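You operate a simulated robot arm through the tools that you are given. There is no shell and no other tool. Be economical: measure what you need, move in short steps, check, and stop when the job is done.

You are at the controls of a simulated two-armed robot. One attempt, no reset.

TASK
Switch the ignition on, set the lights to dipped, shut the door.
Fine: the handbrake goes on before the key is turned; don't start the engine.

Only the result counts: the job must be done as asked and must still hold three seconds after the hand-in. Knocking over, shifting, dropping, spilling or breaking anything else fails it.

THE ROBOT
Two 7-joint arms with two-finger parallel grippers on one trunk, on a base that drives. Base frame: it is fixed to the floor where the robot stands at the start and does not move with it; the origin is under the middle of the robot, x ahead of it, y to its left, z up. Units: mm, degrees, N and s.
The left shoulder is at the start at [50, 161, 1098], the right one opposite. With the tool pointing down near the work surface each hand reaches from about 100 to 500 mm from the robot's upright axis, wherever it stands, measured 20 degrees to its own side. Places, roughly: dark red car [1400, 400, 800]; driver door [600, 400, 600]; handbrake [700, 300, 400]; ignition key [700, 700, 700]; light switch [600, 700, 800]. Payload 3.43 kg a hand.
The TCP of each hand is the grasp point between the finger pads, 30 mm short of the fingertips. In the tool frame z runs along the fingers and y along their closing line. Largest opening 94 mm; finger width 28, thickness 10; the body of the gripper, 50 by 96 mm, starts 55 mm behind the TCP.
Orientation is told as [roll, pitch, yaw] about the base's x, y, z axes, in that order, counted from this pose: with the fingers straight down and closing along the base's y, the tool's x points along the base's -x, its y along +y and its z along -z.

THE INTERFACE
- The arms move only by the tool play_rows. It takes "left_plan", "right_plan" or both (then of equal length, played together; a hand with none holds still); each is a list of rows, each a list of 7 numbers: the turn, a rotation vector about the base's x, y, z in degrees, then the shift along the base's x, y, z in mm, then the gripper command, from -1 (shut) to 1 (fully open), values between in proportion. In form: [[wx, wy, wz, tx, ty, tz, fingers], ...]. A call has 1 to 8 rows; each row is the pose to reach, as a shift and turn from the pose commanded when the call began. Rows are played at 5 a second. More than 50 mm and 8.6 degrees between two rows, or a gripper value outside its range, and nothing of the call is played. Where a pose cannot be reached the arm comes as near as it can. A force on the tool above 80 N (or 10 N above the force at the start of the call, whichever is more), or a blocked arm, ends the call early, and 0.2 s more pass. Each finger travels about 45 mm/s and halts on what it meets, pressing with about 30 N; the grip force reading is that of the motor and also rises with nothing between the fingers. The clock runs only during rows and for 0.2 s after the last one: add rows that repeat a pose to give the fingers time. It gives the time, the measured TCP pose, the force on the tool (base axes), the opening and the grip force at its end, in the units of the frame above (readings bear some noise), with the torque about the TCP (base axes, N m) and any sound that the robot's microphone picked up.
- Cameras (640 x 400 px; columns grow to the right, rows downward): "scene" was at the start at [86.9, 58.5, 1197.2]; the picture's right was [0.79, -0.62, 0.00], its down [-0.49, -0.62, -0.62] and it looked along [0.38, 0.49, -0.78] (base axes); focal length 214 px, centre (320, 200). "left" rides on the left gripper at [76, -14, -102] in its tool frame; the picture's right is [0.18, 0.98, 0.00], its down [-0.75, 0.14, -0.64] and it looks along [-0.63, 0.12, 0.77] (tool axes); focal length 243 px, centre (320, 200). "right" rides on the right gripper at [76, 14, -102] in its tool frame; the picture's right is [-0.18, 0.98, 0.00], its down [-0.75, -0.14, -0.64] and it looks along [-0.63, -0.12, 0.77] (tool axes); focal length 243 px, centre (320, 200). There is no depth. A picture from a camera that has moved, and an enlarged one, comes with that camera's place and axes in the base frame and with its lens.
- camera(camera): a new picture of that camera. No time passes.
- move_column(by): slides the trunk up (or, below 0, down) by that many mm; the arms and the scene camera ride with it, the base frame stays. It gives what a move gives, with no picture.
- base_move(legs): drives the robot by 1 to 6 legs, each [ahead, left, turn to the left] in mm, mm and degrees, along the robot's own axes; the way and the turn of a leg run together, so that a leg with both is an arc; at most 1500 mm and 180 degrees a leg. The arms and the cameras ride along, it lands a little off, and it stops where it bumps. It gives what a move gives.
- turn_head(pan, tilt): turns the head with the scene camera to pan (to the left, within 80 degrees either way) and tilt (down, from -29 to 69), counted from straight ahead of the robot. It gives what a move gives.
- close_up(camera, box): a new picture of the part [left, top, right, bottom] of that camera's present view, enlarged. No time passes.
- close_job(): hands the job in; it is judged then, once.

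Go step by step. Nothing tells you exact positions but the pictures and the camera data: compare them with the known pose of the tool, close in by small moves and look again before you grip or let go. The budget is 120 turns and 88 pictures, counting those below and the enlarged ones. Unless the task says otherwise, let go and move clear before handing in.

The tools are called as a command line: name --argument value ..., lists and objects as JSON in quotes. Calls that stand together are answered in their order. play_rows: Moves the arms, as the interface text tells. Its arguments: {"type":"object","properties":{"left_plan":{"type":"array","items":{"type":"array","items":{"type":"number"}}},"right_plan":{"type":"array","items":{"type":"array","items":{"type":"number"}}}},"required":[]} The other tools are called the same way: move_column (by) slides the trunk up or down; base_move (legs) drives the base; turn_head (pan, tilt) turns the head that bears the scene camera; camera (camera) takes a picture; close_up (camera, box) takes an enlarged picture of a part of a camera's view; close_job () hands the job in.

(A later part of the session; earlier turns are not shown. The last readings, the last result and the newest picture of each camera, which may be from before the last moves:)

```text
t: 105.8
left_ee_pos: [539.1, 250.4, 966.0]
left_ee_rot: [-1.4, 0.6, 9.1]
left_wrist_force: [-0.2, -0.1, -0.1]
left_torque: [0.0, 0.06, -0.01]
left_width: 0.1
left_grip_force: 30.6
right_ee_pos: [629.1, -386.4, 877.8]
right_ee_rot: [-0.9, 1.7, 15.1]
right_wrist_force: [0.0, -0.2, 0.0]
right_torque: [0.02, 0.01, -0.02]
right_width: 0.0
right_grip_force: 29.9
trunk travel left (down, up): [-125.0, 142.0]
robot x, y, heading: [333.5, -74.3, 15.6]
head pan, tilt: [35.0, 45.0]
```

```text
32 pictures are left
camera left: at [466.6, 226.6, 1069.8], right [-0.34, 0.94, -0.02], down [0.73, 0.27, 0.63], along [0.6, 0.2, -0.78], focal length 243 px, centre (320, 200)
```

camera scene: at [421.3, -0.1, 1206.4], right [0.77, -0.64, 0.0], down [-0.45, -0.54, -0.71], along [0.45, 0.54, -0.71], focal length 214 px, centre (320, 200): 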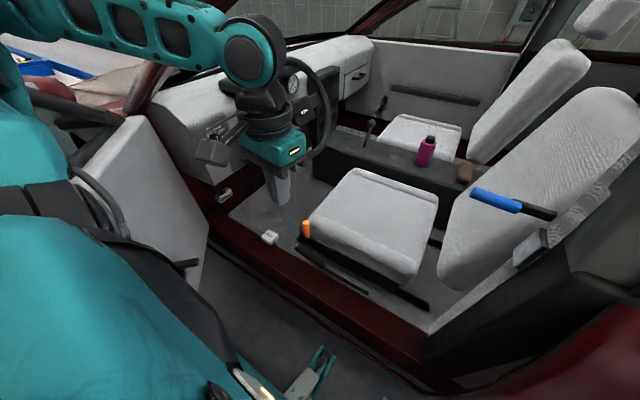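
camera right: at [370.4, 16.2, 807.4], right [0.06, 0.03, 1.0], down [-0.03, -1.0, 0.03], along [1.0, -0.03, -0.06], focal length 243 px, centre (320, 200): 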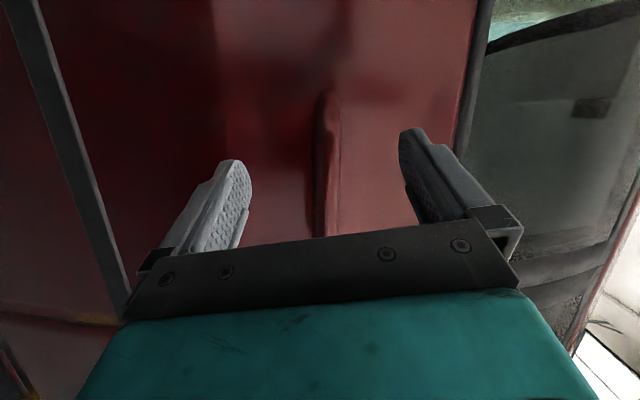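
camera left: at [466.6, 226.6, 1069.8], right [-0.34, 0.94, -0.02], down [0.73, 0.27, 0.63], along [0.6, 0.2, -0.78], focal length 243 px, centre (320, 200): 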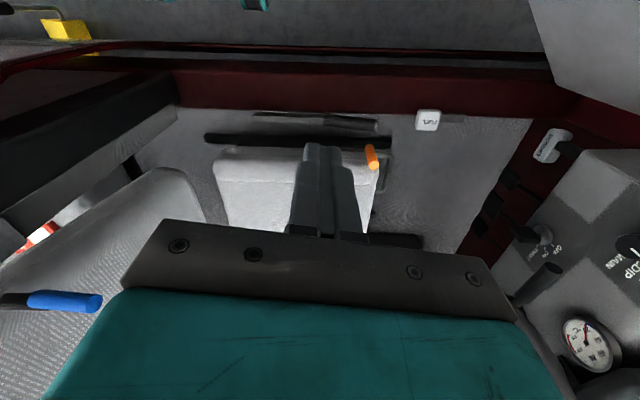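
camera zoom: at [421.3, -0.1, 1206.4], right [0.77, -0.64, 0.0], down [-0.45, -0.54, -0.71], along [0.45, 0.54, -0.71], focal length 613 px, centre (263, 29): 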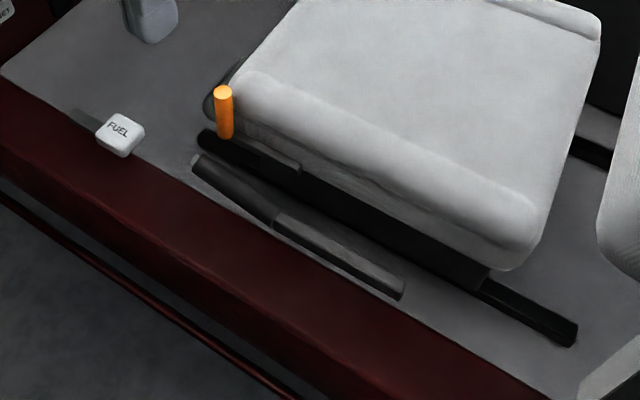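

The handbrake lies from pivot ≈[752, 126, 436] to grip front end ≈[644, 405, 488]. I lower the trunk a little, turn the left hand so it closes across the lever, and go above the grip.

move_column --by -80

play_rows --left_plan '[[0, 0, -8, 15, 10, -10, -1], [0, 0, -16, 30, 20, -20, -1], [0, 0, -24, 45, 30, -30, -1], [0, 0, -32, 60, 40, -40, -1], [0, 0, -40, 75, 50, -50, -1], [0, 0, -48, 90, 60, -60, -1], [0, 0, -56, 105, 70, -70, -1], [0, 0, -64, 120, 80, -80, -1]]'

play_rows --left_plan '[[0, 0, -7, 6, 4, -15, -0.5], [0, 0, -14, 11, 8, -30, -0.15], [0, 0, -14, 11, 8, -60, -0.15], [0, 0, -14, 11, 8, -90, -0.15], [0, 0, -14, 11, 8, -90, -0.15]]'

camera --camera "left"

close_up --camera "scene" --box '[230, 150, 450, 290]'

```text
t: 107.0
left_ee_pos: [540.1, 250.9, 886.4]
left_ee_rot: [-1.5, 0.6, 9.1]
left_wrist_force: [-0.3, 0.7, 0.5]
left_torque: [-0.01, 0.01, -0.03]
left_width: 0.0
left_grip_force: 30.0
right_ee_pos: [628.1, -387.7, 798.2]
right_ee_rot: [-1.0, 1.7, 15.1]
right_wrist_force: [-0.2, -0.5, -0.7]
right_torque: [0.03, 0.01, 0.01]
right_width: 0.0
right_grip_force: 30.1
trunk travel left (down, up): [-45.0, 222.0]
robot x, y, heading: [329.7, -67.9, 15.3]
head pan, tilt: [35.0, 45.0]
```

```text
t: 108.8
left_ee_pos: [660.2, 332.0, 805.3]
left_ee_rot: [-1.4, 0.6, -55.1]
left_wrist_force: [-0.1, -0.3, -0.6]
left_torque: [0.01, -0.04, 0.01]
left_width: 0.0
left_grip_force: 30.0
right_ee_pos: [628.2, -387.2, 797.9]
right_ee_rot: [-0.9, 1.6, 15.2]
right_wrist_force: [-0.7, -0.2, 0.2]
right_torque: [0.02, -0.03, -0.01]
right_width: 0.1
right_grip_force: 29.9
trunk travel left (down, up): [-45.0, 222.0]
robot x, y, heading: [333.3, -75.1, 15.4]
head pan, tilt: [35.0, 45.0]
```

```text
t: 110.0
left_ee_pos: [670.4, 339.5, 716.3]
left_ee_rot: [-1.4, 0.6, -69.0]
left_wrist_force: [-1.1, -0.1, 0.1]
left_torque: [0.0, -0.02, -0.02]
left_width: 39.9
left_grip_force: 0.0
right_ee_pos: [629.2, -388.0, 798.1]
right_ee_rot: [-0.9, 1.7, 15.2]
right_wrist_force: [0.0, 0.3, -0.8]
right_torque: [0.0, -0.04, 0.0]
right_width: 0.0
right_grip_force: 30.0
trunk travel left (down, up): [-45.0, 222.0]
robot x, y, heading: [327.7, -73.1, 15.6]
head pan, tilt: [35.0, 45.0]
```

```text
31 pictures are left
camera left: at [631.6, 405.5, 820.0], right [0.85, 0.52, -0.02], down [0.42, -0.65, 0.63], along [0.32, -0.55, -0.78], focal length 243 px, centre (320, 200)
```

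left: 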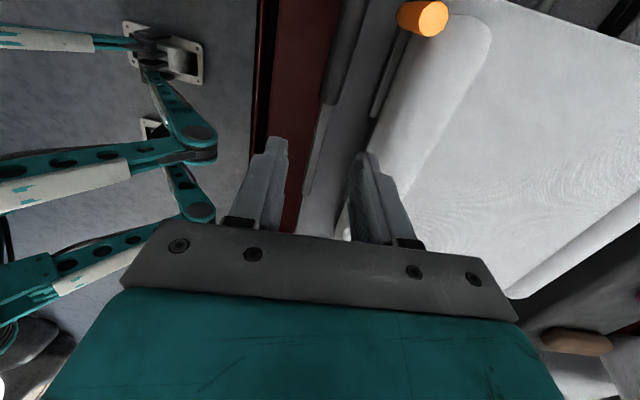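

```text
2.86 times, centred on (340, 220) of scene
camera zoom: at [421.3, 0.0, 1126.4], right [0.77, -0.64, 0.0], down [-0.45, -0.54, -0.71], along [0.45, 0.54, -0.71], focal length 613 px, centre (263, 143)
```

zoom: 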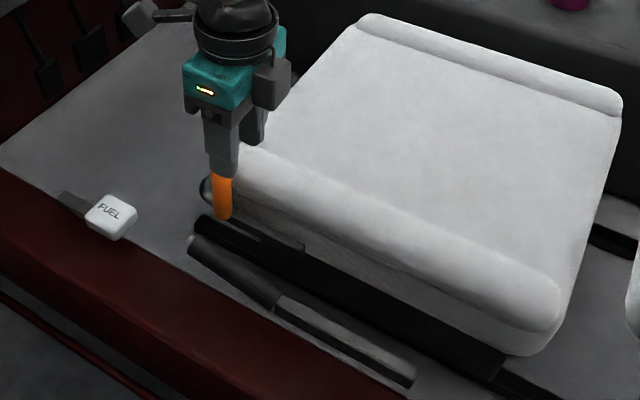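

The hand is above the lever; the bar lies ~24 mm toward the seat from the finger centre line. I correct and descend partway, then look again.

play_rows --left_plan '[[0, 0, 0, 11, 4, -30, -0.15], [0, 0, 0, 20, 8, -65, -0.15], [0, 0, 0, 20, 8, -100, -0.15], [0, 0, 0, 20, 8, -130, -0.15], [0, 0, 0, 20, 8, -150, -0.15]]'

camera --camera "left"

close_up --camera "scene" --box '[260, 170, 420, 290]'

```text
t: 111.2
left_ee_pos: [650.4, 355.7, 657.6]
left_ee_rot: [-1.4, 0.6, -69.0]
left_wrist_force: [-0.6, 0.5, -0.8]
left_torque: [0.02, 0.04, 0.01]
left_width: 39.8
left_grip_force: 0.1
left hand out of reach, approached as far as the arm can: row 2, 3, 4, 5
right_ee_pos: [627.4, -387.5, 795.8]
right_ee_rot: [-0.7, 1.7, 15.1]
right_wrist_force: [0.0, 0.3, 1.1]
right_torque: [-0.01, 0.02, 0.02]
right_width: 0.0
right_grip_force: 30.1
trunk travel left (down, up): [-45.0, 222.0]
robot x, y, heading: [334.8, -74.1, 15.5]
head pan, tilt: [35.0, 45.0]
```

```text
29 pictures are left
camera left: at [611.5, 420.1, 761.0], right [0.85, 0.52, -0.02], down [0.42, -0.65, 0.63], along [0.32, -0.55, -0.78], focal length 243 px, centre (320, 200)
```

left: 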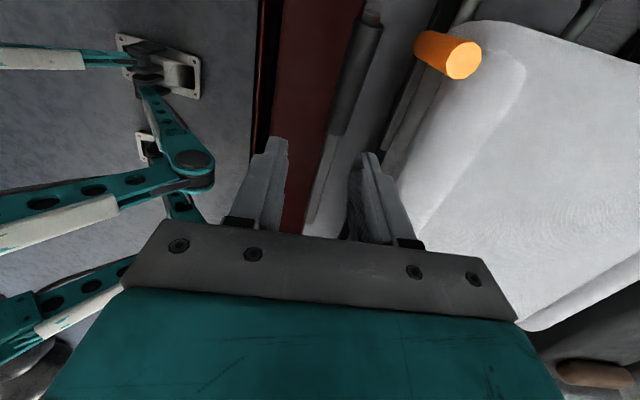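

```text
3.33 times, centred on (340, 230) of scene
camera zoom: at [421.3, 0.0, 1126.4], right [0.77, -0.64, 0.0], down [-0.45, -0.54, -0.71], along [0.45, 0.54, -0.71], focal length 715 px, centre (253, 100)
```

zoom: 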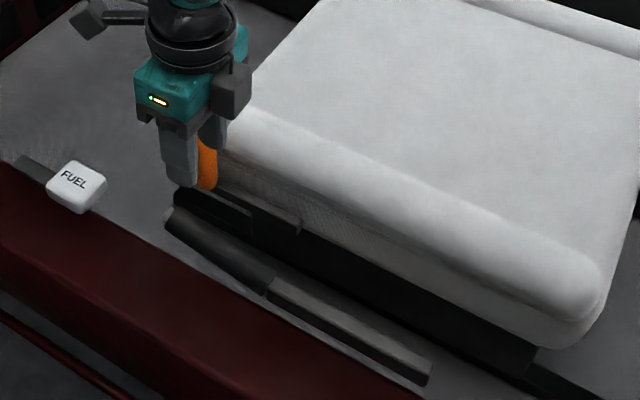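

The arm runs out of reach, so the base must get closer. I try creeping ahead and left.

base_move --legs '[[45, 0, 0], [0, 60, 0]]'

turn_head --pan 75 --tilt 50

camera --camera "scene"

```text
t: 111.9
left_ee_pos: [649.1, 354.0, 657.7]
left_ee_rot: [-1.3, 0.7, -69.0]
left_wrist_force: [-0.5, -0.3, 0.3]
left_torque: [-0.02, 0.03, -0.01]
left_width: 39.9
left_grip_force: 0.0
right_ee_pos: [628.4, -388.4, 796.8]
right_ee_rot: [-0.8, 1.8, 15.0]
right_wrist_force: [0.2, -1.9, 0.4]
right_torque: [0.0, -0.02, 0.0]
right_width: 0.0
right_grip_force: 29.7
trunk travel left (down, up): [-45.0, 222.0]
robot x, y, heading: [328.5, -72.1, 15.2]
head pan, tilt: [35.0, 45.0]
stopped in leg 1: the robot was blocked; the commanded pose is now the measured one
```

```text
t: 112.9
left_ee_pos: [651.6, 355.0, 657.3]
left_ee_rot: [-1.3, 0.6, -69.0]
left_wrist_force: [0.5, -0.8, -1.0]
left_torque: [0.03, 0.01, -0.02]
left_width: 39.8
left_grip_force: 0.1
right_ee_pos: [628.7, -387.9, 795.9]
right_ee_rot: [-0.9, 1.7, 15.3]
right_wrist_force: [-0.3, 0.4, 0.3]
right_torque: [0.01, 0.01, 0.0]
right_width: 0.0
right_grip_force: 29.8
trunk travel left (down, up): [-45.0, 222.0]
robot x, y, heading: [331.0, -75.7, 15.5]
head pan, tilt: [75.0, 50.0]
```

```text
27 pictures are left
camera scene: at [369.0, 14.3, 1119.5], right [1.0, 0.01, 0.0], down [0.0, -0.77, -0.64], along [0.0, 0.64, -0.77], focal length 214 px, centre (320, 200)
```

scene: 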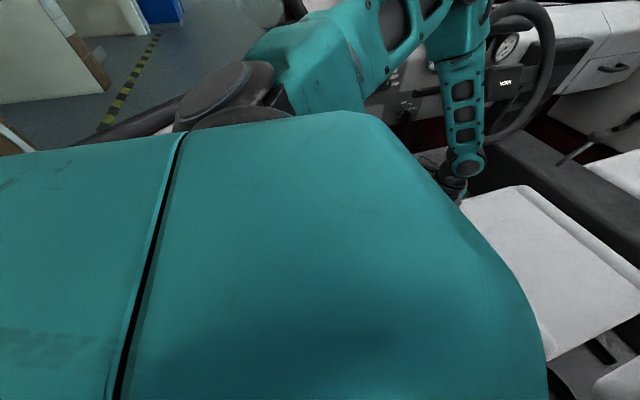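

Blocked right away; I check the right arm's clearance to the car.

turn_head --pan -45 --tilt 45

camera --camera "scene"

```text
t: 114.9
left_ee_pos: [650.6, 354.6, 656.6]
left_ee_rot: [-1.3, 0.6, -69.0]
left_wrist_force: [-0.8, -0.3, -0.4]
left_torque: [-0.05, -0.03, -0.01]
left_width: 39.8
left_grip_force: 0.0
right_ee_pos: [629.1, -387.2, 798.0]
right_ee_rot: [-0.9, 1.7, 15.1]
right_wrist_force: [-0.5, 0.3, -0.5]
right_torque: [0.0, -0.02, 0.02]
right_width: 0.1
right_grip_force: 29.9
trunk travel left (down, up): [-45.0, 222.0]
robot x, y, heading: [331.6, -72.2, 15.3]
head pan, tilt: [-45.0, 45.0]
```

```text
26 pictures are left
camera scene: at [440.2, -102.9, 1126.4], right [-0.49, -0.87, 0.0], down [-0.61, 0.35, -0.71], along [0.61, -0.35, -0.71], focal length 214 px, centre (320, 200)
```

scene: 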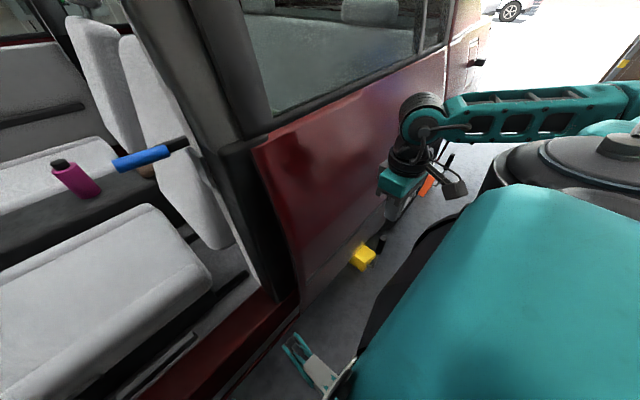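

The front feet (about 340 mm ahead of centre) are at the car's rocker, and the car is a few degrees more yawed than my heading. I back off slightly, turn a little, and slide left along the car.

base_move --legs '[[-25, 0, 0], [0, 0, 3], [-5, 75, 0], [-5, 75, 0]]'

turn_head --pan 30 --tilt 50

camera --camera "scene"

```text
t: 117.4
left_ee_pos: [545.7, 505.0, 656.5]
left_ee_rot: [-1.3, 0.6, -66.0]
left_wrist_force: [0.6, 0.4, 0.3]
left_torque: [0.0, 0.01, -0.01]
left_width: 40.0
left_grip_force: 0.1
right_ee_pos: [563.5, -237.9, 797.4]
right_ee_rot: [-0.9, 1.7, 18.1]
right_wrist_force: [-0.5, 0.9, 1.0]
right_torque: [0.0, 0.0, -0.02]
right_width: 0.0
right_grip_force: 30.3
trunk travel left (down, up): [-45.0, 222.0]
robot x, y, heading: [250.7, 61.4, 18.3]
head pan, tilt: [-45.0, 45.0]
```

```text
t: 118.9
left_ee_pos: [545.8, 505.2, 657.3]
left_ee_rot: [-1.2, 0.6, -66.0]
left_wrist_force: [-0.8, 0.0, 0.5]
left_torque: [0.02, -0.02, 0.03]
left_width: 40.2
left_grip_force: 0.1
right_ee_pos: [563.4, -237.9, 797.9]
right_ee_rot: [-0.9, 1.7, 18.0]
right_wrist_force: [0.2, -0.4, -0.3]
right_torque: [-0.02, -0.01, 0.01]
right_width: 0.0
right_grip_force: 29.7
trunk travel left (down, up): [-45.0, 222.0]
robot x, y, heading: [250.0, 61.1, 18.0]
head pan, tilt: [30.0, 50.0]
```

```text
25 pictures are left
camera scene: at [339.0, 130.7, 1119.4], right [0.75, -0.66, 0.0], down [-0.51, -0.57, -0.64], along [0.43, 0.48, -0.77], focal length 214 px, centre (320, 200)
```

scene: 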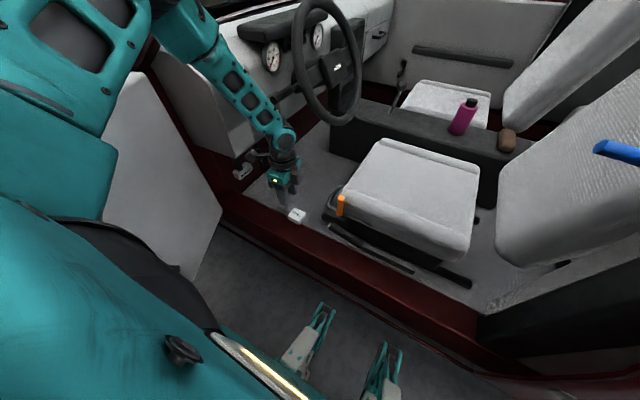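

The slide worked; the feet still have a gap to the rocker. I bring the left hand back over the lever and creep ahead a bit.

play_rows --left_plan '[[0, 0, -1, 20, -25, 20, -0.15], [0, 0, -2, 42, -50, 30, -0.15], [0, 0, -3, 65, -75, 30, -0.15], [0, 0, -3, 85, -100, 30, -0.15], [0, 0, -3, 105, -125, 30, -0.15], [0, 0, -3, 120, -150, 20, -0.15], [0, 0, -3, 120, -170, 0, -0.15]]'

base_move --legs '[[25, 0, 0]]'

camera --camera "left"

close_up --camera "scene" --box '[280, 150, 440, 290]'

```text
t: 120.5
left_ee_pos: [596.3, 391.8, 732.6]
left_ee_rot: [-1.2, 0.6, -68.9]
left_wrist_force: [1.0, -0.2, -0.6]
left_torque: [0.0, -0.02, -0.01]
left_width: 39.9
left_grip_force: 0.1
left hand out of reach, approached as far as the arm can: row 2, 3, 4, 5, 6, 7
right_ee_pos: [564.4, -238.0, 797.1]
right_ee_rot: [-0.9, 1.8, 18.1]
right_wrist_force: [-0.5, 0.7, -0.8]
right_torque: [0.0, 0.01, 0.0]
right_width: 0.0
right_grip_force: 29.6
trunk travel left (down, up): [-45.0, 222.0]
robot x, y, heading: [247.4, 58.8, 18.6]
head pan, tilt: [30.0, 50.0]
```

```text
t: 121.3
left_ee_pos: [617.9, 399.2, 732.1]
left_ee_rot: [-1.3, 0.7, -69.0]
left_wrist_force: [-0.4, 0.4, -0.3]
left_torque: [0.01, -0.02, -0.02]
left_width: 39.9
left_grip_force: 0.0
right_ee_pos: [587.0, -230.4, 797.7]
right_ee_rot: [-0.9, 1.7, 18.1]
right_wrist_force: [0.1, 0.8, -0.2]
right_torque: [0.03, -0.01, -0.02]
right_width: 0.1
right_grip_force: 30.1
trunk travel left (down, up): [-45.0, 222.0]
robot x, y, heading: [271.0, 71.5, 18.5]
head pan, tilt: [30.0, 50.0]
```

```text
24 pictures are left
camera left: at [580.4, 465.2, 835.5], right [0.85, 0.52, -0.02], down [0.42, -0.65, 0.63], along [0.32, -0.55, -0.78], focal length 243 px, centre (320, 200)
```

left: 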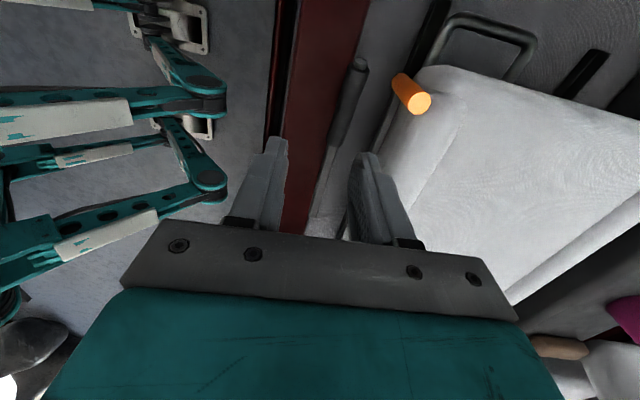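

```text
2.86 times, centred on (360, 220) of scene
camera zoom: at [362.4, 138.6, 1119.4], right [0.75, -0.66, 0.0], down [-0.51, -0.57, -0.64], along [0.43, 0.48, -0.77], focal length 613 px, centre (206, 143)
```

zoom: 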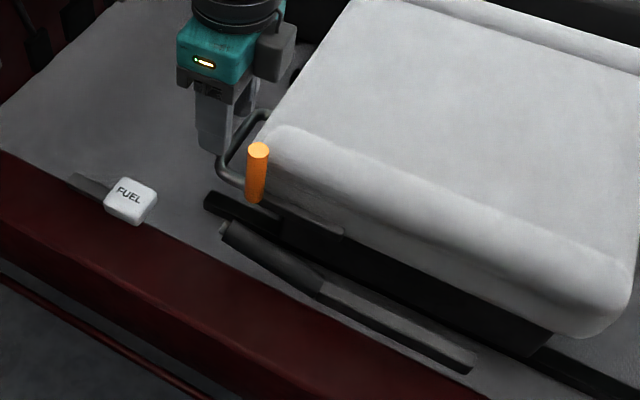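

The needed point is slightly out of range, so I try creeping further ahead.

base_move --legs '[[30, 0, 0], [30, 0, 0]]'

move_column --by -40

```text
t: 122.2
left_ee_pos: [629.8, 403.2, 729.9]
left_ee_rot: [-1.3, 0.6, -68.8]
left_wrist_force: [0.0, 0.7, 0.3]
left_torque: [0.02, -0.04, 0.02]
left_width: 40.0
left_grip_force: 0.0
right_ee_pos: [597.8, -225.9, 796.6]
right_ee_rot: [-0.9, 1.5, 18.2]
right_wrist_force: [-0.2, 0.5, 0.1]
right_torque: [-0.02, 0.0, -0.02]
right_width: 0.0
right_grip_force: 30.1
trunk travel left (down, up): [-45.0, 222.0]
robot x, y, heading: [280.5, 69.5, 18.6]
head pan, tilt: [30.0, 50.0]
stopped in leg 1: the robot was blocked; the commanded pose is now the measured one
```

```text
t: 123.0
left_ee_pos: [629.2, 404.3, 691.8]
left_ee_rot: [-1.4, 0.6, -68.9]
left_wrist_force: [0.6, 0.4, 0.4]
left_torque: [0.0, -0.02, -0.01]
left_width: 40.0
left_grip_force: 0.1
right_ee_pos: [598.1, -227.0, 756.3]
right_ee_rot: [-0.8, 1.5, 18.2]
right_wrist_force: [0.8, -0.9, 0.2]
right_torque: [-0.02, 0.0, 0.03]
right_width: 0.0
right_grip_force: 29.9
trunk travel left (down, up): [-5.0, 262.0]
robot x, y, heading: [280.4, 70.1, 18.5]
head pan, tilt: [30.0, 50.0]
```

The base is at its limit, so I tilt the hand about 15° (fingers leaning away from the robot) to gain reach and go above the grip centre, ≈[684, 364, 440].

play_rows --left_plan '[[1.8, -4.6, 0, 5, -15, 0, -0.15], [3.6, -9.2, 0, 20, -30, -10, -0.15], [5.4, -14, 0, 40, -38, -30, -0.15], [5.4, -14, 0, 55, -40, -65, -0.15], [5.4, -14, 0, 55, -40, -100, -0.15], [5.4, -14, 0, 55, -40, -130, -0.15]]'

camera --camera "left"

close_up --camera "scene" --box '[280, 130, 440, 270]'

```text
t: 124.4
left_ee_pos: [629.2, 411.6, 664.6]
left_ee_rot: [13.7, 0.5, -68.8]
left_wrist_force: [-0.7, -1.0, 0.0]
left_torque: [0.0, 0.01, -0.02]
left_width: 39.9
left_grip_force: 0.1
left hand out of reach, approached as far as the arm can: row 1, 2, 3, 4, 5, 6
right_ee_pos: [596.7, -226.8, 757.4]
right_ee_rot: [-0.9, 1.5, 18.1]
right_wrist_force: [-0.4, 0.1, 0.1]
right_torque: [0.0, 0.01, 0.0]
right_width: 0.4
right_grip_force: 29.7
trunk travel left (down, up): [-5.0, 262.0]
robot x, y, heading: [279.9, 68.4, 18.3]
head pan, tilt: [30.0, 50.0]
```

```text
22 pictures are left
camera left: at [565.4, 467.9, 761.0], right [0.82, 0.51, 0.24], down [0.26, -0.71, 0.65], along [0.5, -0.48, -0.72], focal length 243 px, centre (320, 200)
```

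left: 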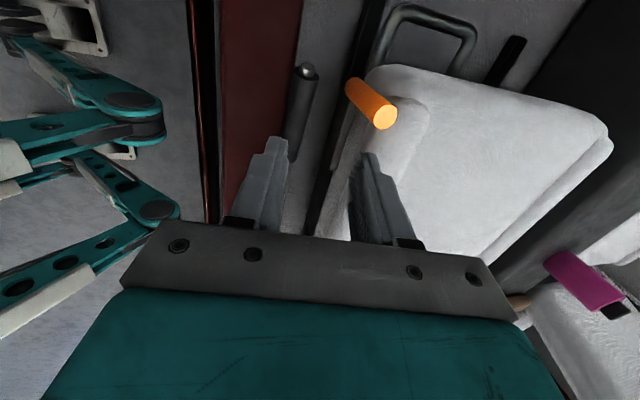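

```text
2.86 times, centred on (360, 200) of scene
camera zoom: at [371.9, 141.7, 1079.5], right [0.75, -0.66, 0.0], down [-0.51, -0.57, -0.64], along [0.43, 0.48, -0.77], focal length 613 px, centre (206, 200)
```

zoom: 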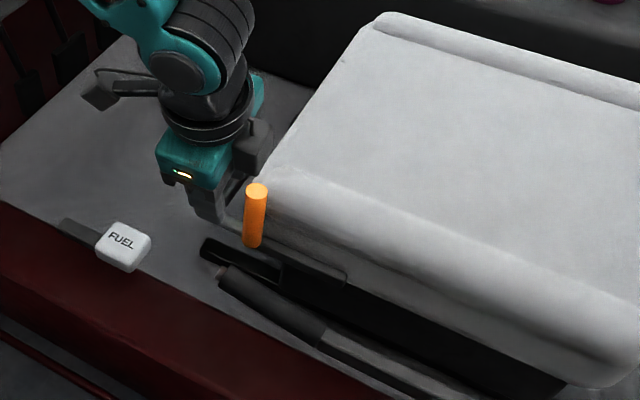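

The wrist is at a yaw limit here, so I relax the yaw by ~25° (skewed grasp is acceptable) and try again to get above the grip.

play_rows --left_plan '[[-1.3, 3.5, 6.2, 0, 0, 10, -0.1], [-2.7, 7, 12.5, 5, -5, 20, -0.1], [-4, 10.5, 18.7, 15, -15, 20, -0.1], [-5.4, 14, 25, 30, -30, 0, -0.1], [-5.4, 14, 25, 45, -42, -25, -0.1], [-5.4, 14, 25, 55, -48, -55, -0.1], [-5.4, 14, 25, 55, -48, -85, -0.1]]'

```text
t: 126.0
left_ee_pos: [605.4, 416.6, 671.1]
left_ee_rot: [-0.9, 3.7, -44.2]
left_wrist_force: [-0.2, -0.6, -0.2]
left_torque: [0.0, -0.03, -0.01]
left_width: 42.2
left_grip_force: 0.0
left hand out of reach, approached as far as the arm can: row 3, 4, 5, 6, 7
right_ee_pos: [597.8, -226.3, 756.2]
right_ee_rot: [-0.9, 1.5, 18.2]
right_wrist_force: [0.2, -1.0, -0.3]
right_torque: [-0.02, 0.02, -0.02]
right_width: 0.0
right_grip_force: 29.9
trunk travel left (down, up): [-5.0, 262.0]
robot x, y, heading: [280.4, 69.8, 18.4]
head pan, tilt: [30.0, 50.0]
```

Reach is best when the hand is about 540 mm below the shoulder. So I raise the trunk, put the hand over the grip at about z = 570, and will then lower the trunk onto the lever.

move_column --by 120

play_rows --left_plan '[[0, 0, -4, 0, 0, -40, -0.1], [0, 0, -8, 5, -5, -80, -0.1], [0, 0, -12, 15, -15, -115, -0.1], [0, 0, -16, 30, -25, -150, -0.1], [0, 0, -20, 50, -35, -180, -0.1], [0, 0, -24, 65, -45, -205, -0.1], [0, 0, -24, 79, -53, -221, -0.1], [0, 0, -24, 79, -53, -221, -0.1]]'

camera --camera "left"

```text
t: 127.5
left_ee_pos: [605.4, 416.1, 789.8]
left_ee_rot: [-0.8, 3.6, -44.3]
left_wrist_force: [-0.5, 1.0, -0.3]
left_torque: [0.02, 0.03, 0.02]
left_width: 42.5
left_grip_force: 0.0
right_ee_pos: [596.2, -226.9, 876.6]
right_ee_rot: [-0.9, 1.7, 18.1]
right_wrist_force: [-0.1, -0.6, 0.4]
right_torque: [-0.03, 0.0, 0.02]
right_width: 0.0
right_grip_force: 30.7
trunk travel left (down, up): [-125.0, 142.0]
robot x, y, heading: [278.8, 70.3, 18.4]
head pan, tilt: [30.0, 50.0]
```

```text
t: 129.3
left_ee_pos: [574.7, 436.6, 757.2]
left_ee_rot: [-0.8, 3.7, -68.2]
left_wrist_force: [0.2, -0.4, 0.5]
left_torque: [0.03, 0.02, 0.01]
left_width: 42.1
left_grip_force: 0.0
left hand out of reach, approached as far as the arm can: row 1, 2, 3, 4, 5, 6, 7, 8
right_ee_pos: [596.8, -225.6, 878.2]
right_ee_rot: [-0.9, 1.6, 18.2]
right_wrist_force: [-0.5, 0.0, -0.2]
right_torque: [0.01, -0.03, -0.03]
right_width: 0.0
right_grip_force: 30.5
trunk travel left (down, up): [-125.0, 142.0]
robot x, y, heading: [283.7, 73.3, 18.4]
head pan, tilt: [30.0, 50.0]
```

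```text
20 pictures are left
camera left: at [535.5, 496.5, 865.2], right [0.84, 0.54, 0.0], down [0.43, -0.68, 0.59], along [0.31, -0.5, -0.81], focal length 243 px, centre (320, 200)
```

left: 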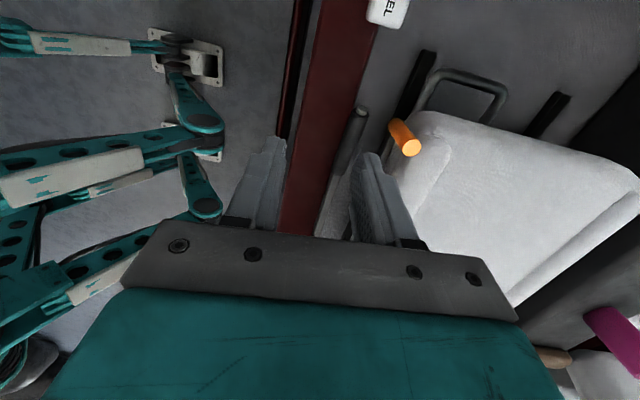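

The limit seems to come from the wrist yaw. I turn the hand back to neutral yaw and test the reach and the opposite yaw.

play_rows --left_plan '[[0, 0, 8.5, 0, 0, 0, -0.1], [0, 0, 17, 0, 0, 0, -0.1], [0, 0, 25.5, 5, -5, 0, -0.1], [0, 0, 34, 15, -10, 0, -0.1], [0, 0, 42.5, 25, -15, 0, -0.1], [0, 0, 51, 35, -20, 0, -0.1], [0, 0, 59.5, 45, -25, 0, -0.1], [0, 0, 68, 55, -30, 0, -0.1]]'

play_rows --left_plan '[[0, 0, 8.5, 10, -10, -20, -0.1], [0, 0, 17, 25, -20, -40, -0.1], [0, 0, 25, 40, -30, -60, -0.1], [0, 0, 33, 50, -38, -90, -0.1], [0, 0, 41, 55, -42, -125, -0.1], [0, 0, 49, 55, -42, -150, -0.1]]'

```text
t: 131.1
left_ee_pos: [604.0, 421.7, 783.6]
left_ee_rot: [-0.9, 3.7, -0.1]
left_wrist_force: [-0.2, -0.1, 0.2]
left_torque: [-0.01, -0.02, 0.0]
left_width: 42.2
left_grip_force: 0.1
left hand out of reach, approached as far as the arm can: row 3, 4, 5, 6, 7, 8
right_ee_pos: [596.4, -226.8, 876.7]
right_ee_rot: [-1.0, 1.6, 18.2]
right_wrist_force: [-0.4, -0.1, 0.6]
right_torque: [0.02, 0.02, -0.04]
right_width: 0.1
right_grip_force: 30.0
trunk travel left (down, up): [-125.0, 142.0]
robot x, y, heading: [281.2, 71.9, 18.6]
head pan, tilt: [30.0, 50.0]
```

```text
t: 132.5
left_ee_pos: [588.1, 426.3, 759.4]
left_ee_rot: [-0.9, 3.6, 49.0]
left_wrist_force: [-0.5, -0.3, 0.3]
left_torque: [-0.02, 0.0, 0.01]
left_width: 42.4
left_grip_force: 0.2
left hand out of reach, approached as far as the arm can: row 1, 2, 3, 4, 5, 6
right_ee_pos: [596.6, -227.1, 877.6]
right_ee_rot: [-0.9, 1.6, 18.3]
right_wrist_force: [-0.6, 0.2, 0.9]
right_torque: [0.01, 0.01, 0.02]
right_width: 0.1
right_grip_force: 30.4
trunk travel left (down, up): [-125.0, 142.0]
robot x, y, heading: [280.3, 70.5, 18.5]
head pan, tilt: [30.0, 50.0]
```

Yaw isn't the cause; the arm seems to be in an unfavourable elbow configuration. I look at the arm itself.

turn_head --pan 55 --tilt 25

camera --camera "scene"

```text
t: 133.4
left_ee_pos: [585.9, 425.3, 761.3]
left_ee_rot: [-1.0, 3.7, 48.8]
left_wrist_force: [-0.7, 0.3, -0.2]
left_torque: [0.01, -0.03, -0.01]
left_width: 42.5
left_grip_force: 0.1
right_ee_pos: [598.1, -226.2, 877.3]
right_ee_rot: [-0.9, 1.6, 18.1]
right_wrist_force: [-0.4, 0.3, 0.0]
right_torque: [0.03, 0.01, 0.04]
right_width: 0.3
right_grip_force: 30.1
trunk travel left (down, up): [-125.0, 142.0]
robot x, y, heading: [282.4, 73.1, 18.5]
head pan, tilt: [55.0, 25.0]
```

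```text
19 pictures are left
camera scene: at [347.2, 172.4, 1236.9], right [0.96, -0.29, 0.0], down [-0.12, -0.41, -0.91], along [0.26, 0.87, -0.42], focal length 214 px, centre (320, 200)
```

scene: 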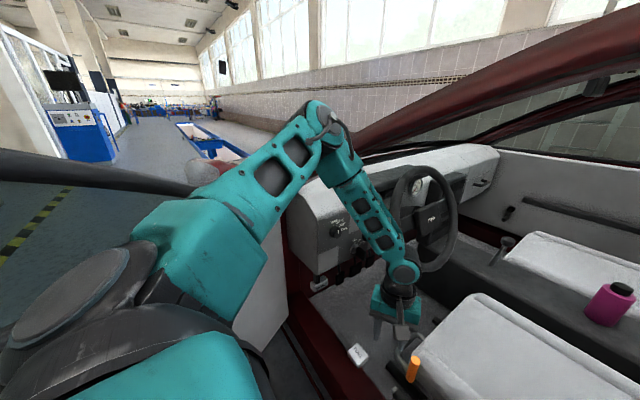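

The elbow stands high and to the left, so a hand leaning along the lever (wrist toward the dash, fingers pointing down and rearward) should suit it. I yaw the hand to close across the bar the other way round, then lean it.

play_rows --left_plan '[[0, 0, 8, 0, 0, 0, -0.1], [0, 0, 16, 0, 0, 0, -0.1], [0, 0, 24, 0, 0, 0, -0.1], [0, 0, 32, 0, 0, 0, -0.1], [0, 0, 40, 0, 0, 0, -0.1], [0, 0, 48, 0, 0, 0, -0.1], [0, 0, 56, 0, 0, 0, -0.1], [0, 0, 63, 0, 0, 0, -0.1]]'

play_rows --left_plan '[[-7.4, -3, 0, 5, -10, -5, -0.1], [-14.9, -5.9, 0, 10, -20, -10, -0.1], [-22.3, -8.9, 0, 20, -35, -20, -0.1], [-29.8, -11.8, 0, 35, -45, -40, -0.1], [-37.2, -14.8, 0, 55, -55, -60, -0.1], [-37.2, -14.8, 0, 75, -60, -85, -0.1], [-37.2, -14.8, 0, 95, -62, -110, -0.1]]'

```text
t: 135.2
left_ee_pos: [587.8, 425.9, 761.0]
left_ee_rot: [-0.7, 3.7, 111.9]
left_wrist_force: [0.3, 0.0, 0.4]
left_torque: [0.0, 0.04, -0.02]
left_width: 42.8
left_grip_force: 0.1
right_ee_pos: [597.3, -226.4, 877.9]
right_ee_rot: [-1.0, 1.6, 18.2]
right_wrist_force: [-0.4, -0.3, -1.2]
right_torque: [-0.01, -0.04, -0.03]
right_width: 0.1
right_grip_force: 29.8
trunk travel left (down, up): [-125.0, 142.0]
robot x, y, heading: [284.9, 70.5, 18.3]
head pan, tilt: [55.0, 25.0]
```

```text
t: 136.8
left_ee_pos: [593.1, 380.8, 809.3]
left_ee_rot: [-0.7, 43.7, 111.9]
left_wrist_force: [-0.1, -0.3, 0.0]
left_torque: [-0.01, 0.02, -0.04]
left_width: 42.1
left_grip_force: 0.1
left hand out of reach, approached as far as the arm can: row 3, 4, 5, 6, 7
right_ee_pos: [597.3, -225.8, 876.7]
right_ee_rot: [-0.9, 1.5, 18.2]
right_wrist_force: [-0.2, 0.2, -0.1]
right_torque: [0.0, 0.03, 0.0]
right_width: 0.1
right_grip_force: 29.5
trunk travel left (down, up): [-125.0, 142.0]
robot x, y, heading: [286.8, 73.3, 18.3]
head pan, tilt: [55.0, 25.0]
```

The arm's elbow branch still limits it. I untilt, pull the hand back nearer to the robot outside the rocker and test lowering straight down, to get the elbow into a better configuration.

play_rows --left_plan '[[7.4, 3, 0, -20, 5, 0, -0.1], [14.9, 5.9, 0, -45, 10, 0, -0.1], [22.3, 8.9, 0, -70, 15, 0, -0.1], [29.8, 11.8, 0, -95, 20, 0, -0.1], [37.2, 14.8, 0, -110, 22, 0, -0.1], [41, 16.2, 0, -110, 22, -20, -0.1]]'

play_rows --left_plan '[[0, 0, 0, 0, 0, -40, -0.1], [0, 0, 0, 0, 0, -80, -0.1], [0, 0, 0, 0, 0, -120, -0.1], [0, 0, 0, 0, 0, -160, -0.1], [0, 0, 0, 0, 0, -200, -0.1], [0, 0, 0, 0, 0, -240, -0.1]]'

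```text
t: 138.2
left_ee_pos: [480.0, 401.0, 788.5]
left_ee_rot: [-1.1, -0.4, 111.7]
left_wrist_force: [-0.2, 0.5, 0.1]
left_torque: [0.01, 0.01, 0.0]
left_width: 42.5
left_grip_force: 0.0
right_ee_pos: [596.7, -226.6, 876.5]
right_ee_rot: [-0.9, 1.6, 18.2]
right_wrist_force: [0.0, -0.5, -0.2]
right_torque: [0.0, 0.01, 0.0]
right_width: 0.4
right_grip_force: 30.0
trunk travel left (down, up): [-125.0, 142.0]
robot x, y, heading: [282.4, 74.0, 18.3]
head pan, tilt: [55.0, 25.0]
```

```text
t: 139.6
left_ee_pos: [484.1, 463.8, 715.3]
left_ee_rot: [-0.9, -0.3, 111.7]
left_wrist_force: [0.3, 0.0, -0.5]
left_torque: [-0.02, 0.01, -0.04]
left_width: 42.4
left_grip_force: 0.0
left hand out of reach, approached as far as the arm can: row 1, 2, 3, 4, 5, 6
right_ee_pos: [596.4, -225.6, 877.9]
right_ee_rot: [-0.9, 1.5, 18.2]
right_wrist_force: [0.6, 1.0, 1.1]
right_torque: [0.01, 0.02, -0.01]
right_width: 0.1
right_grip_force: 30.3
trunk travel left (down, up): [-125.0, 142.0]
robot x, y, heading: [283.8, 71.6, 18.5]
head pan, tilt: [55.0, 25.0]
```

Lowering makes the hand drift left, so the shoulder is unfavourably posed. I raise the hand, swing it across to the front-right of the arm's range, and descend from there.

play_rows --left_plan '[[0, 0, -8, 0, -20, 40, -0.1], [0, 0, -16, 0, -40, 80, -0.1], [0, 0, -24, 10, -60, 120, -0.1], [0, 0, -32, 25, -80, 160, -0.1], [0, 0, -40, 40, -100, 195, -0.1], [0, 0, -48, 60, -125, 225, -0.1], [0, 0, -56, 75, -155, 245, -0.1], [0, 0, -64, 90, -190, 255, -0.1]]'

play_rows --left_plan '[[0, 0, -8, 20, -20, 0, -0.1], [0, 0, -16, 35, -40, -5, -0.1], [0, 0, -24, 45, -60, -30, -0.1], [0, 0, -29, 50, -65, -75, -0.1], [0, 0, -29, 50, -65, -120, -0.1], [0, 0, -29, 50, -65, -165, -0.1], [0, 0, -29, 50, -65, -210, -0.1], [0, 0, -29, 50, -65, -250, -0.1]]'

```text
t: 141.4
left_ee_pos: [575.4, 272.8, 967.9]
left_ee_rot: [-0.9, -0.3, 47.6]
left_wrist_force: [-0.3, 0.0, 0.4]
left_torque: [0.0, -0.03, 0.01]
left_width: 42.4
left_grip_force: 0.1
right_ee_pos: [597.4, -226.4, 876.1]
right_ee_rot: [-0.9, 1.6, 18.2]
right_wrist_force: [0.6, -0.1, -0.3]
right_torque: [0.0, 0.02, 0.01]
right_width: 0.0
right_grip_force: 30.2
trunk travel left (down, up): [-125.0, 142.0]
robot x, y, heading: [284.4, 70.3, 18.3]
head pan, tilt: [55.0, 25.0]
```

```text
t: 143.2
left_ee_pos: [562.9, 318.4, 825.8]
left_ee_rot: [-0.9, -0.4, 18.8]
left_wrist_force: [-0.3, 0.8, 0.4]
left_torque: [-0.01, 0.0, 0.02]
left_width: 42.1
left_grip_force: 0.0
left hand out of reach, approached as far as the arm can: row 1, 2, 3, 4, 5, 6, 7, 8
right_ee_pos: [597.0, -225.8, 876.7]
right_ee_rot: [-0.9, 1.6, 18.2]
right_wrist_force: [0.1, 0.4, 0.4]
right_torque: [-0.02, 0.01, 0.02]
right_width: 0.1
right_grip_force: 30.3
trunk travel left (down, up): [-125.0, 142.0]
robot x, y, heading: [285.0, 70.2, 18.4]
head pan, tilt: [55.0, 25.0]
```

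The elbow is stuck in a high branch; the right arm escaped this when I turned its hand horizontal. I do the mirrored manoeuvre with the left hand, lowering as I go.

play_rows --left_plan '[[-4.3, -5.8, 4.2, 0, 0, -10, -0.1], [-8.7, -11.7, 8.3, 0, 0, -20, -0.1], [-13, -17.5, 12.5, 0, 0, -30, -0.1], [-17.3, -23.4, 16.7, 0, 0, -45, -0.1], [-21.7, -29.2, 20.9, 0, 0, -60, -0.1], [-26, -35, 25, 0, 0, -75, -0.1], [-30.3, -40.9, 29.2, 0, 0, -90, -0.1], [-34.7, -46.7, 33.4, 0, 0, -105, -0.1]]'

play_rows --left_plan '[[-4.3, -5.8, 4.2, 0, 0, -10, -0.1], [-8.7, -11.7, 8.3, 0, 0, -20, -0.1], [-13, -17.5, 12.5, 0, 0, -30, -0.1], [-17.3, -23.4, 16.7, 0, 0, -45, -0.1], [-21.7, -29.2, 20.9, 0, 0, -60, -0.1], [-21.7, -29.2, 20.9, 0, 0, -75, -0.1]]'

turn_head --pan 45 --tilt 40

camera --camera "scene"

```text
t: 145.0
left_ee_pos: [530.8, 362.1, 820.9]
left_ee_rot: [-54.4, -14.8, 57.1]
left_wrist_force: [-1.8, -1.9, 0.6]
left_torque: [0.03, 0.0, 0.14]
left_width: 42.5
left_grip_force: 0.1
left hand out of reach, approached as far as the arm can: row 4, 5, 6, 7, 8
right_ee_pos: [605.3, -232.9, 872.6]
right_ee_rot: [-0.1, 2.6, 17.7]
right_wrist_force: [-2.3, -1.4, 0.5]
right_torque: [0.09, -0.14, 0.01]
right_width: 0.0
right_grip_force: 29.5
trunk travel left (down, up): [-125.0, 142.0]
robot x, y, heading: [280.0, 74.4, 18.1]
head pan, tilt: [55.0, 25.0]
```

```text
t: 145.4
left_ee_pos: [517.1, 370.2, 797.7]
left_ee_rot: [-47.4, -19.7, 46.0]
left_wrist_force: [0.2, 1.1, -0.9]
left_torque: [-0.07, -0.02, -0.07]
left_width: 42.5
left_grip_force: 0.1
right_ee_pos: [602.5, -237.6, 869.1]
right_ee_rot: [-0.2, 2.4, 17.0]
right_wrist_force: [1.2, -0.6, -0.1]
right_torque: [-0.01, -0.02, 0.01]
right_width: 0.1
right_grip_force: 29.9
trunk travel left (down, up): [-125.0, 142.0]
robot x, y, heading: [281.0, 69.7, 17.3]
head pan, tilt: [55.0, 25.0]
stopped in row 1 (left hand): the arm was blocked; the commanded pose is now the measured one
```

```text
t: 146.1
left_ee_pos: [515.9, 371.0, 798.0]
left_ee_rot: [-47.2, -19.5, 46.2]
left_wrist_force: [-0.3, -0.5, -0.3]
left_torque: [-0.05, 0.0, -0.01]
left_width: 42.4
left_grip_force: 0.0
right_ee_pos: [602.8, -236.3, 868.5]
right_ee_rot: [-0.3, 2.6, 17.1]
right_wrist_force: [0.4, -0.2, -0.4]
right_torque: [0.01, 0.0, 0.0]
right_width: 0.0
right_grip_force: 29.7
trunk travel left (down, up): [-125.0, 142.0]
robot x, y, heading: [282.0, 72.1, 17.5]
head pan, tilt: [45.0, 40.0]
```

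```text
18 pictures are left
camera scene: at [378.8, 152.8, 1212.3], right [0.89, -0.46, -0.02], down [-0.31, -0.56, -0.76], along [0.34, 0.68, -0.65], focal length 214 px, centre (320, 200)
```

scene: 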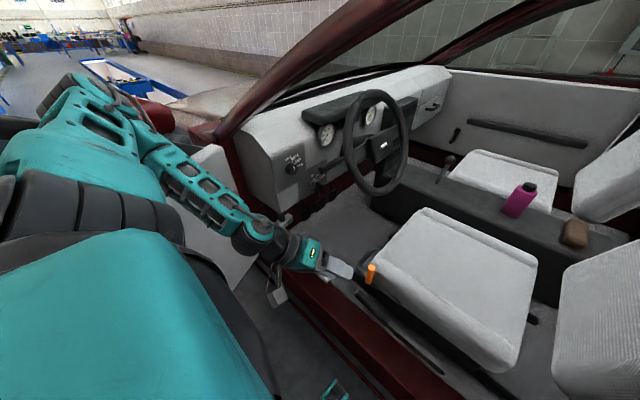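

The left elbow hit the door while swinging outward. I slide the base back right to give the elbow room and continue the turn of the hand while lowering.

base_move --legs '[[-45, -100, 0], [0, -100, 0]]'

play_rows --left_plan '[[-4.3, -5.8, 4.2, 0, 0, -10, -0.1], [-8.7, -11.7, 8.3, 0, 0, -25, -0.1], [-13, -17.5, 12.5, 0, 0, -45, -0.1], [-17.3, -23.4, 16.7, 0, 0, -65, -0.1], [-21.7, -29.2, 20.9, 0, 0, -85, -0.1], [-26, -35, 25, 0, 0, -105, -0.1], [-26, -35, 25, 0, 0, -120, -0.1]]'

camera --camera "scene"

```text
t: 148.1
left_ee_pos: [521.0, 172.1, 800.9]
left_ee_rot: [-48.8, -19.6, 48.4]
left_wrist_force: [-0.3, 0.6, -0.1]
left_torque: [0.05, 0.0, 0.01]
left_width: 42.4
left_grip_force: 0.0
right_ee_pos: [614.5, -435.3, 876.2]
right_ee_rot: [-0.9, 1.6, 17.8]
right_wrist_force: [0.9, -0.6, -0.3]
right_torque: [0.02, -0.01, -0.03]
right_width: 0.1
right_grip_force: 29.6
trunk travel left (down, up): [-125.0, 142.0]
robot x, y, heading: [302.0, -127.3, 18.2]
head pan, tilt: [45.0, 40.0]
```

```text
t: 149.7
left_ee_pos: [522.6, 173.7, 681.5]
left_ee_rot: [-92.2, -8.8, 86.0]
left_wrist_force: [-0.1, -1.0, -0.3]
left_torque: [0.0, -0.01, -0.01]
left_width: 42.2
left_grip_force: 0.0
right_ee_pos: [614.8, -433.5, 877.5]
right_ee_rot: [-0.9, 1.7, 17.8]
right_wrist_force: [0.7, -0.2, 0.8]
right_torque: [-0.02, 0.01, 0.0]
right_width: 0.0
right_grip_force: 29.9
trunk travel left (down, up): [-125.0, 142.0]
robot x, y, heading: [302.2, -134.1, 18.1]
head pan, tilt: [45.0, 40.0]
```

```text
17 pictures are left
camera scene: at [378.3, -46.0, 1213.6], right [0.89, -0.45, 0.0], down [-0.29, -0.57, -0.77], along [0.35, 0.68, -0.64], focal length 214 px, centre (320, 200)
```

scene: 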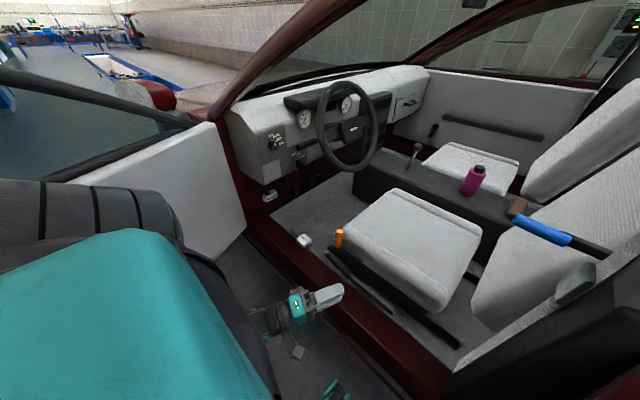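

The left arm is now in a good elbow-low configuration with full reach. I slide left again, then yaw the hand square to the lever and pitch its fingers downward.

base_move --legs '[[15, 110, 0]]'

play_rows --left_plan '[[0, 0, 8, 0, 0, 10, -0.1], [0, 0, 16, 10, 0, 20, -0.1], [0, 0, 24, 20, 0, 30, -0.1]]'

play_rows --left_plan '[[-3.1, 7.8, 0, 10, 5, 0, -0.1], [-6.2, 15.6, 0, 25, 10, 0, -0.1], [-9.3, 23.4, 0, 40, 15, 0, -0.1], [-12.4, 31.2, 0, 55, 20, 0, -0.1], [-15.5, 39, 0, 75, 25, -5, -0.1], [-18.6, 46.8, 0, 95, 30, -10, -0.1], [-21.7, 54.6, 0, 115, 35, -15, -0.1], [-24.8, 62.4, 0, 130, 40, -20, -0.1]]'

```text
t: 150.9
left_ee_pos: [501.7, 281.4, 680.6]
left_ee_rot: [-92.3, -8.8, 85.9]
left_wrist_force: [-0.1, -0.2, -1.0]
left_torque: [-0.02, -0.01, 0.0]
left_width: 42.3
left_grip_force: 0.1
right_ee_pos: [595.4, -325.7, 879.2]
right_ee_rot: [-1.0, 1.6, 18.0]
right_wrist_force: [-0.4, 0.6, -0.5]
right_torque: [0.01, 0.01, -0.01]
right_width: 0.0
right_grip_force: 29.7
trunk travel left (down, up): [-125.0, 142.0]
robot x, y, heading: [282.9, -24.5, 18.0]
head pan, tilt: [45.0, 40.0]
```

```text
t: 151.7
left_ee_pos: [521.6, 283.3, 710.1]
left_ee_rot: [-92.2, -8.8, 110.0]
left_wrist_force: [0.2, -1.0, 0.4]
left_torque: [0.02, -0.01, -0.03]
left_width: 42.6
left_grip_force: 0.1
right_ee_pos: [594.7, -325.8, 876.7]
right_ee_rot: [-0.9, 1.5, 17.9]
right_wrist_force: [-0.3, -0.9, 0.2]
right_torque: [-0.01, 0.0, -0.02]
right_width: 0.1
right_grip_force: 29.5
trunk travel left (down, up): [-125.0, 142.0]
robot x, y, heading: [281.4, -26.6, 17.6]
head pan, tilt: [45.0, 40.0]
```

```text
t: 152.7
left_ee_pos: [552.2, 327.8, 703.2]
left_ee_rot: [-58.7, -17.2, 98.3]
left_wrist_force: [0.1, 1.1, -0.6]
left_torque: [0.0, -0.01, 0.0]
left_width: 42.3
left_grip_force: 0.1
right_ee_pos: [594.2, -324.5, 877.4]
right_ee_rot: [-0.9, 1.7, 18.0]
right_wrist_force: [-0.1, 0.3, 0.4]
right_torque: [0.01, -0.04, 0.01]
right_width: 0.1
right_grip_force: 30.2
trunk travel left (down, up): [-125.0, 142.0]
robot x, y, heading: [281.9, -26.7, 18.1]
head pan, tilt: [45.0, 40.0]
stopped in row 4 (left hand): the arm was blocked; the commanded pose is now the measured one
```

The arm got blocked physically; I look where the elbow is.

turn_head --pan 65 --tilt 40

camera --camera "scene"

```text
t: 153.5
left_ee_pos: [552.1, 327.0, 703.0]
left_ee_rot: [-58.7, -17.2, 98.3]
left_wrist_force: [0.3, -0.6, 0.7]
left_torque: [-0.01, -0.01, 0.02]
left_width: 42.3
left_grip_force: 0.0
right_ee_pos: [594.8, -324.4, 876.2]
right_ee_rot: [-0.9, 1.6, 17.9]
right_wrist_force: [-0.5, 0.0, 0.4]
right_torque: [0.01, -0.02, 0.0]
right_width: 0.0
right_grip_force: 30.0
trunk travel left (down, up): [-125.0, 142.0]
robot x, y, heading: [281.8, -23.1, 18.1]
head pan, tilt: [65.0, 40.0]
```

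```text
16 pictures are left
camera scene: at [330.1, 71.2, 1213.6], right [0.99, -0.12, 0.0], down [-0.08, -0.64, -0.77], along [0.09, 0.76, -0.64], focal length 214 px, centre (320, 200)
```

scene: 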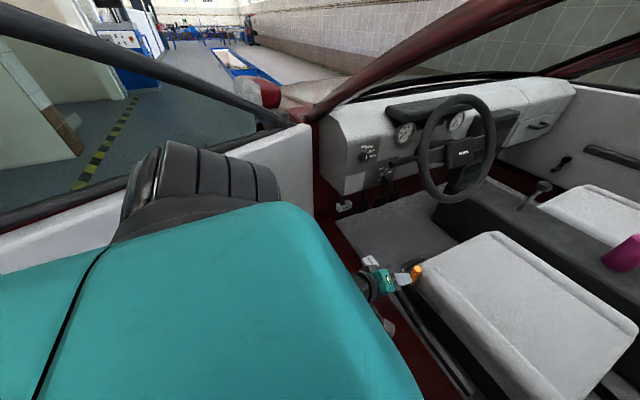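

With the trunk higher the arm would be straighter and the elbow clearer of the car, so I raise the trunk and pitch the hand down while lowering it.

move_column --by 90

play_rows --left_plan '[[-2.5, 6.3, 0, 0, 0, -20, -0.1], [-5, 12.5, 0, 5, 0, -45, -0.1], [-7.5, 18.8, 0, 10, 0, -70, -0.1], [-10, 25, 0, 20, 0, -95, -0.1], [-10, 25, 0, 35, 0, -110, -0.1], [-10, 25, 0, 55, 5, -120, -0.1], [-10, 25, 0, 75, 10, -130, -0.1]]'

camera --camera "left"

```text
t: 154.8
left_ee_pos: [553.2, 327.3, 792.9]
left_ee_rot: [-58.7, -17.2, 98.4]
left_wrist_force: [0.6, -1.1, -0.3]
left_torque: [-0.01, 0.02, -0.01]
left_width: 42.5
left_grip_force: 0.0
right_ee_pos: [594.0, -324.2, 966.8]
right_ee_rot: [-0.9, 1.6, 17.8]
right_wrist_force: [0.7, -0.4, 0.5]
right_torque: [-0.03, 0.0, -0.02]
right_width: 0.0
right_grip_force: 30.1
trunk travel left (down, up): [-215.0, 52.0]
robot x, y, heading: [283.1, -22.2, 18.3]
head pan, tilt: [65.0, 40.0]
```

```text
t: 156.1
left_ee_pos: [565.7, 382.4, 677.0]
left_ee_rot: [-28.7, -16.1, 90.0]
left_wrist_force: [-0.5, 1.4, -0.5]
left_torque: [0.04, 0.02, 0.0]
left_width: 42.4
left_grip_force: 0.0
right_ee_pos: [595.2, -324.9, 968.0]
right_ee_rot: [-0.9, 1.6, 17.9]
right_wrist_force: [0.9, 0.3, -0.9]
right_torque: [-0.01, 0.02, -0.05]
right_width: 0.0
right_grip_force: 30.7
trunk travel left (down, up): [-215.0, 52.0]
robot x, y, heading: [281.8, -26.4, 18.2]
head pan, tilt: [65.0, 40.0]
stopped in row 6 (left hand): the arm was blocked; the commanded pose is now the measured one
```

```text
15 pictures are left
camera left: at [528.2, 282.6, 748.9], right [-0.86, -0.05, -0.5], down [-0.43, 0.59, 0.69], along [0.26, 0.81, -0.53], focal length 243 px, centre (320, 200)
```

left: 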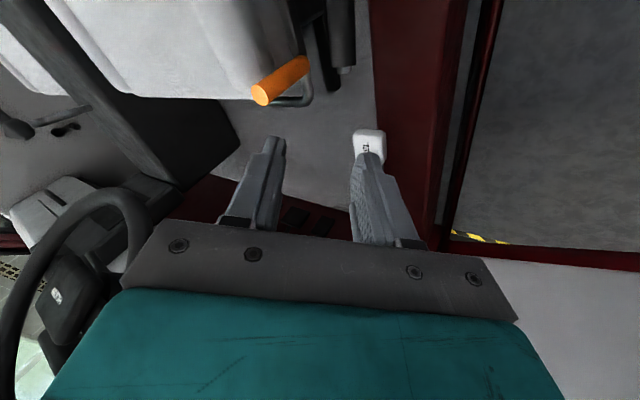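

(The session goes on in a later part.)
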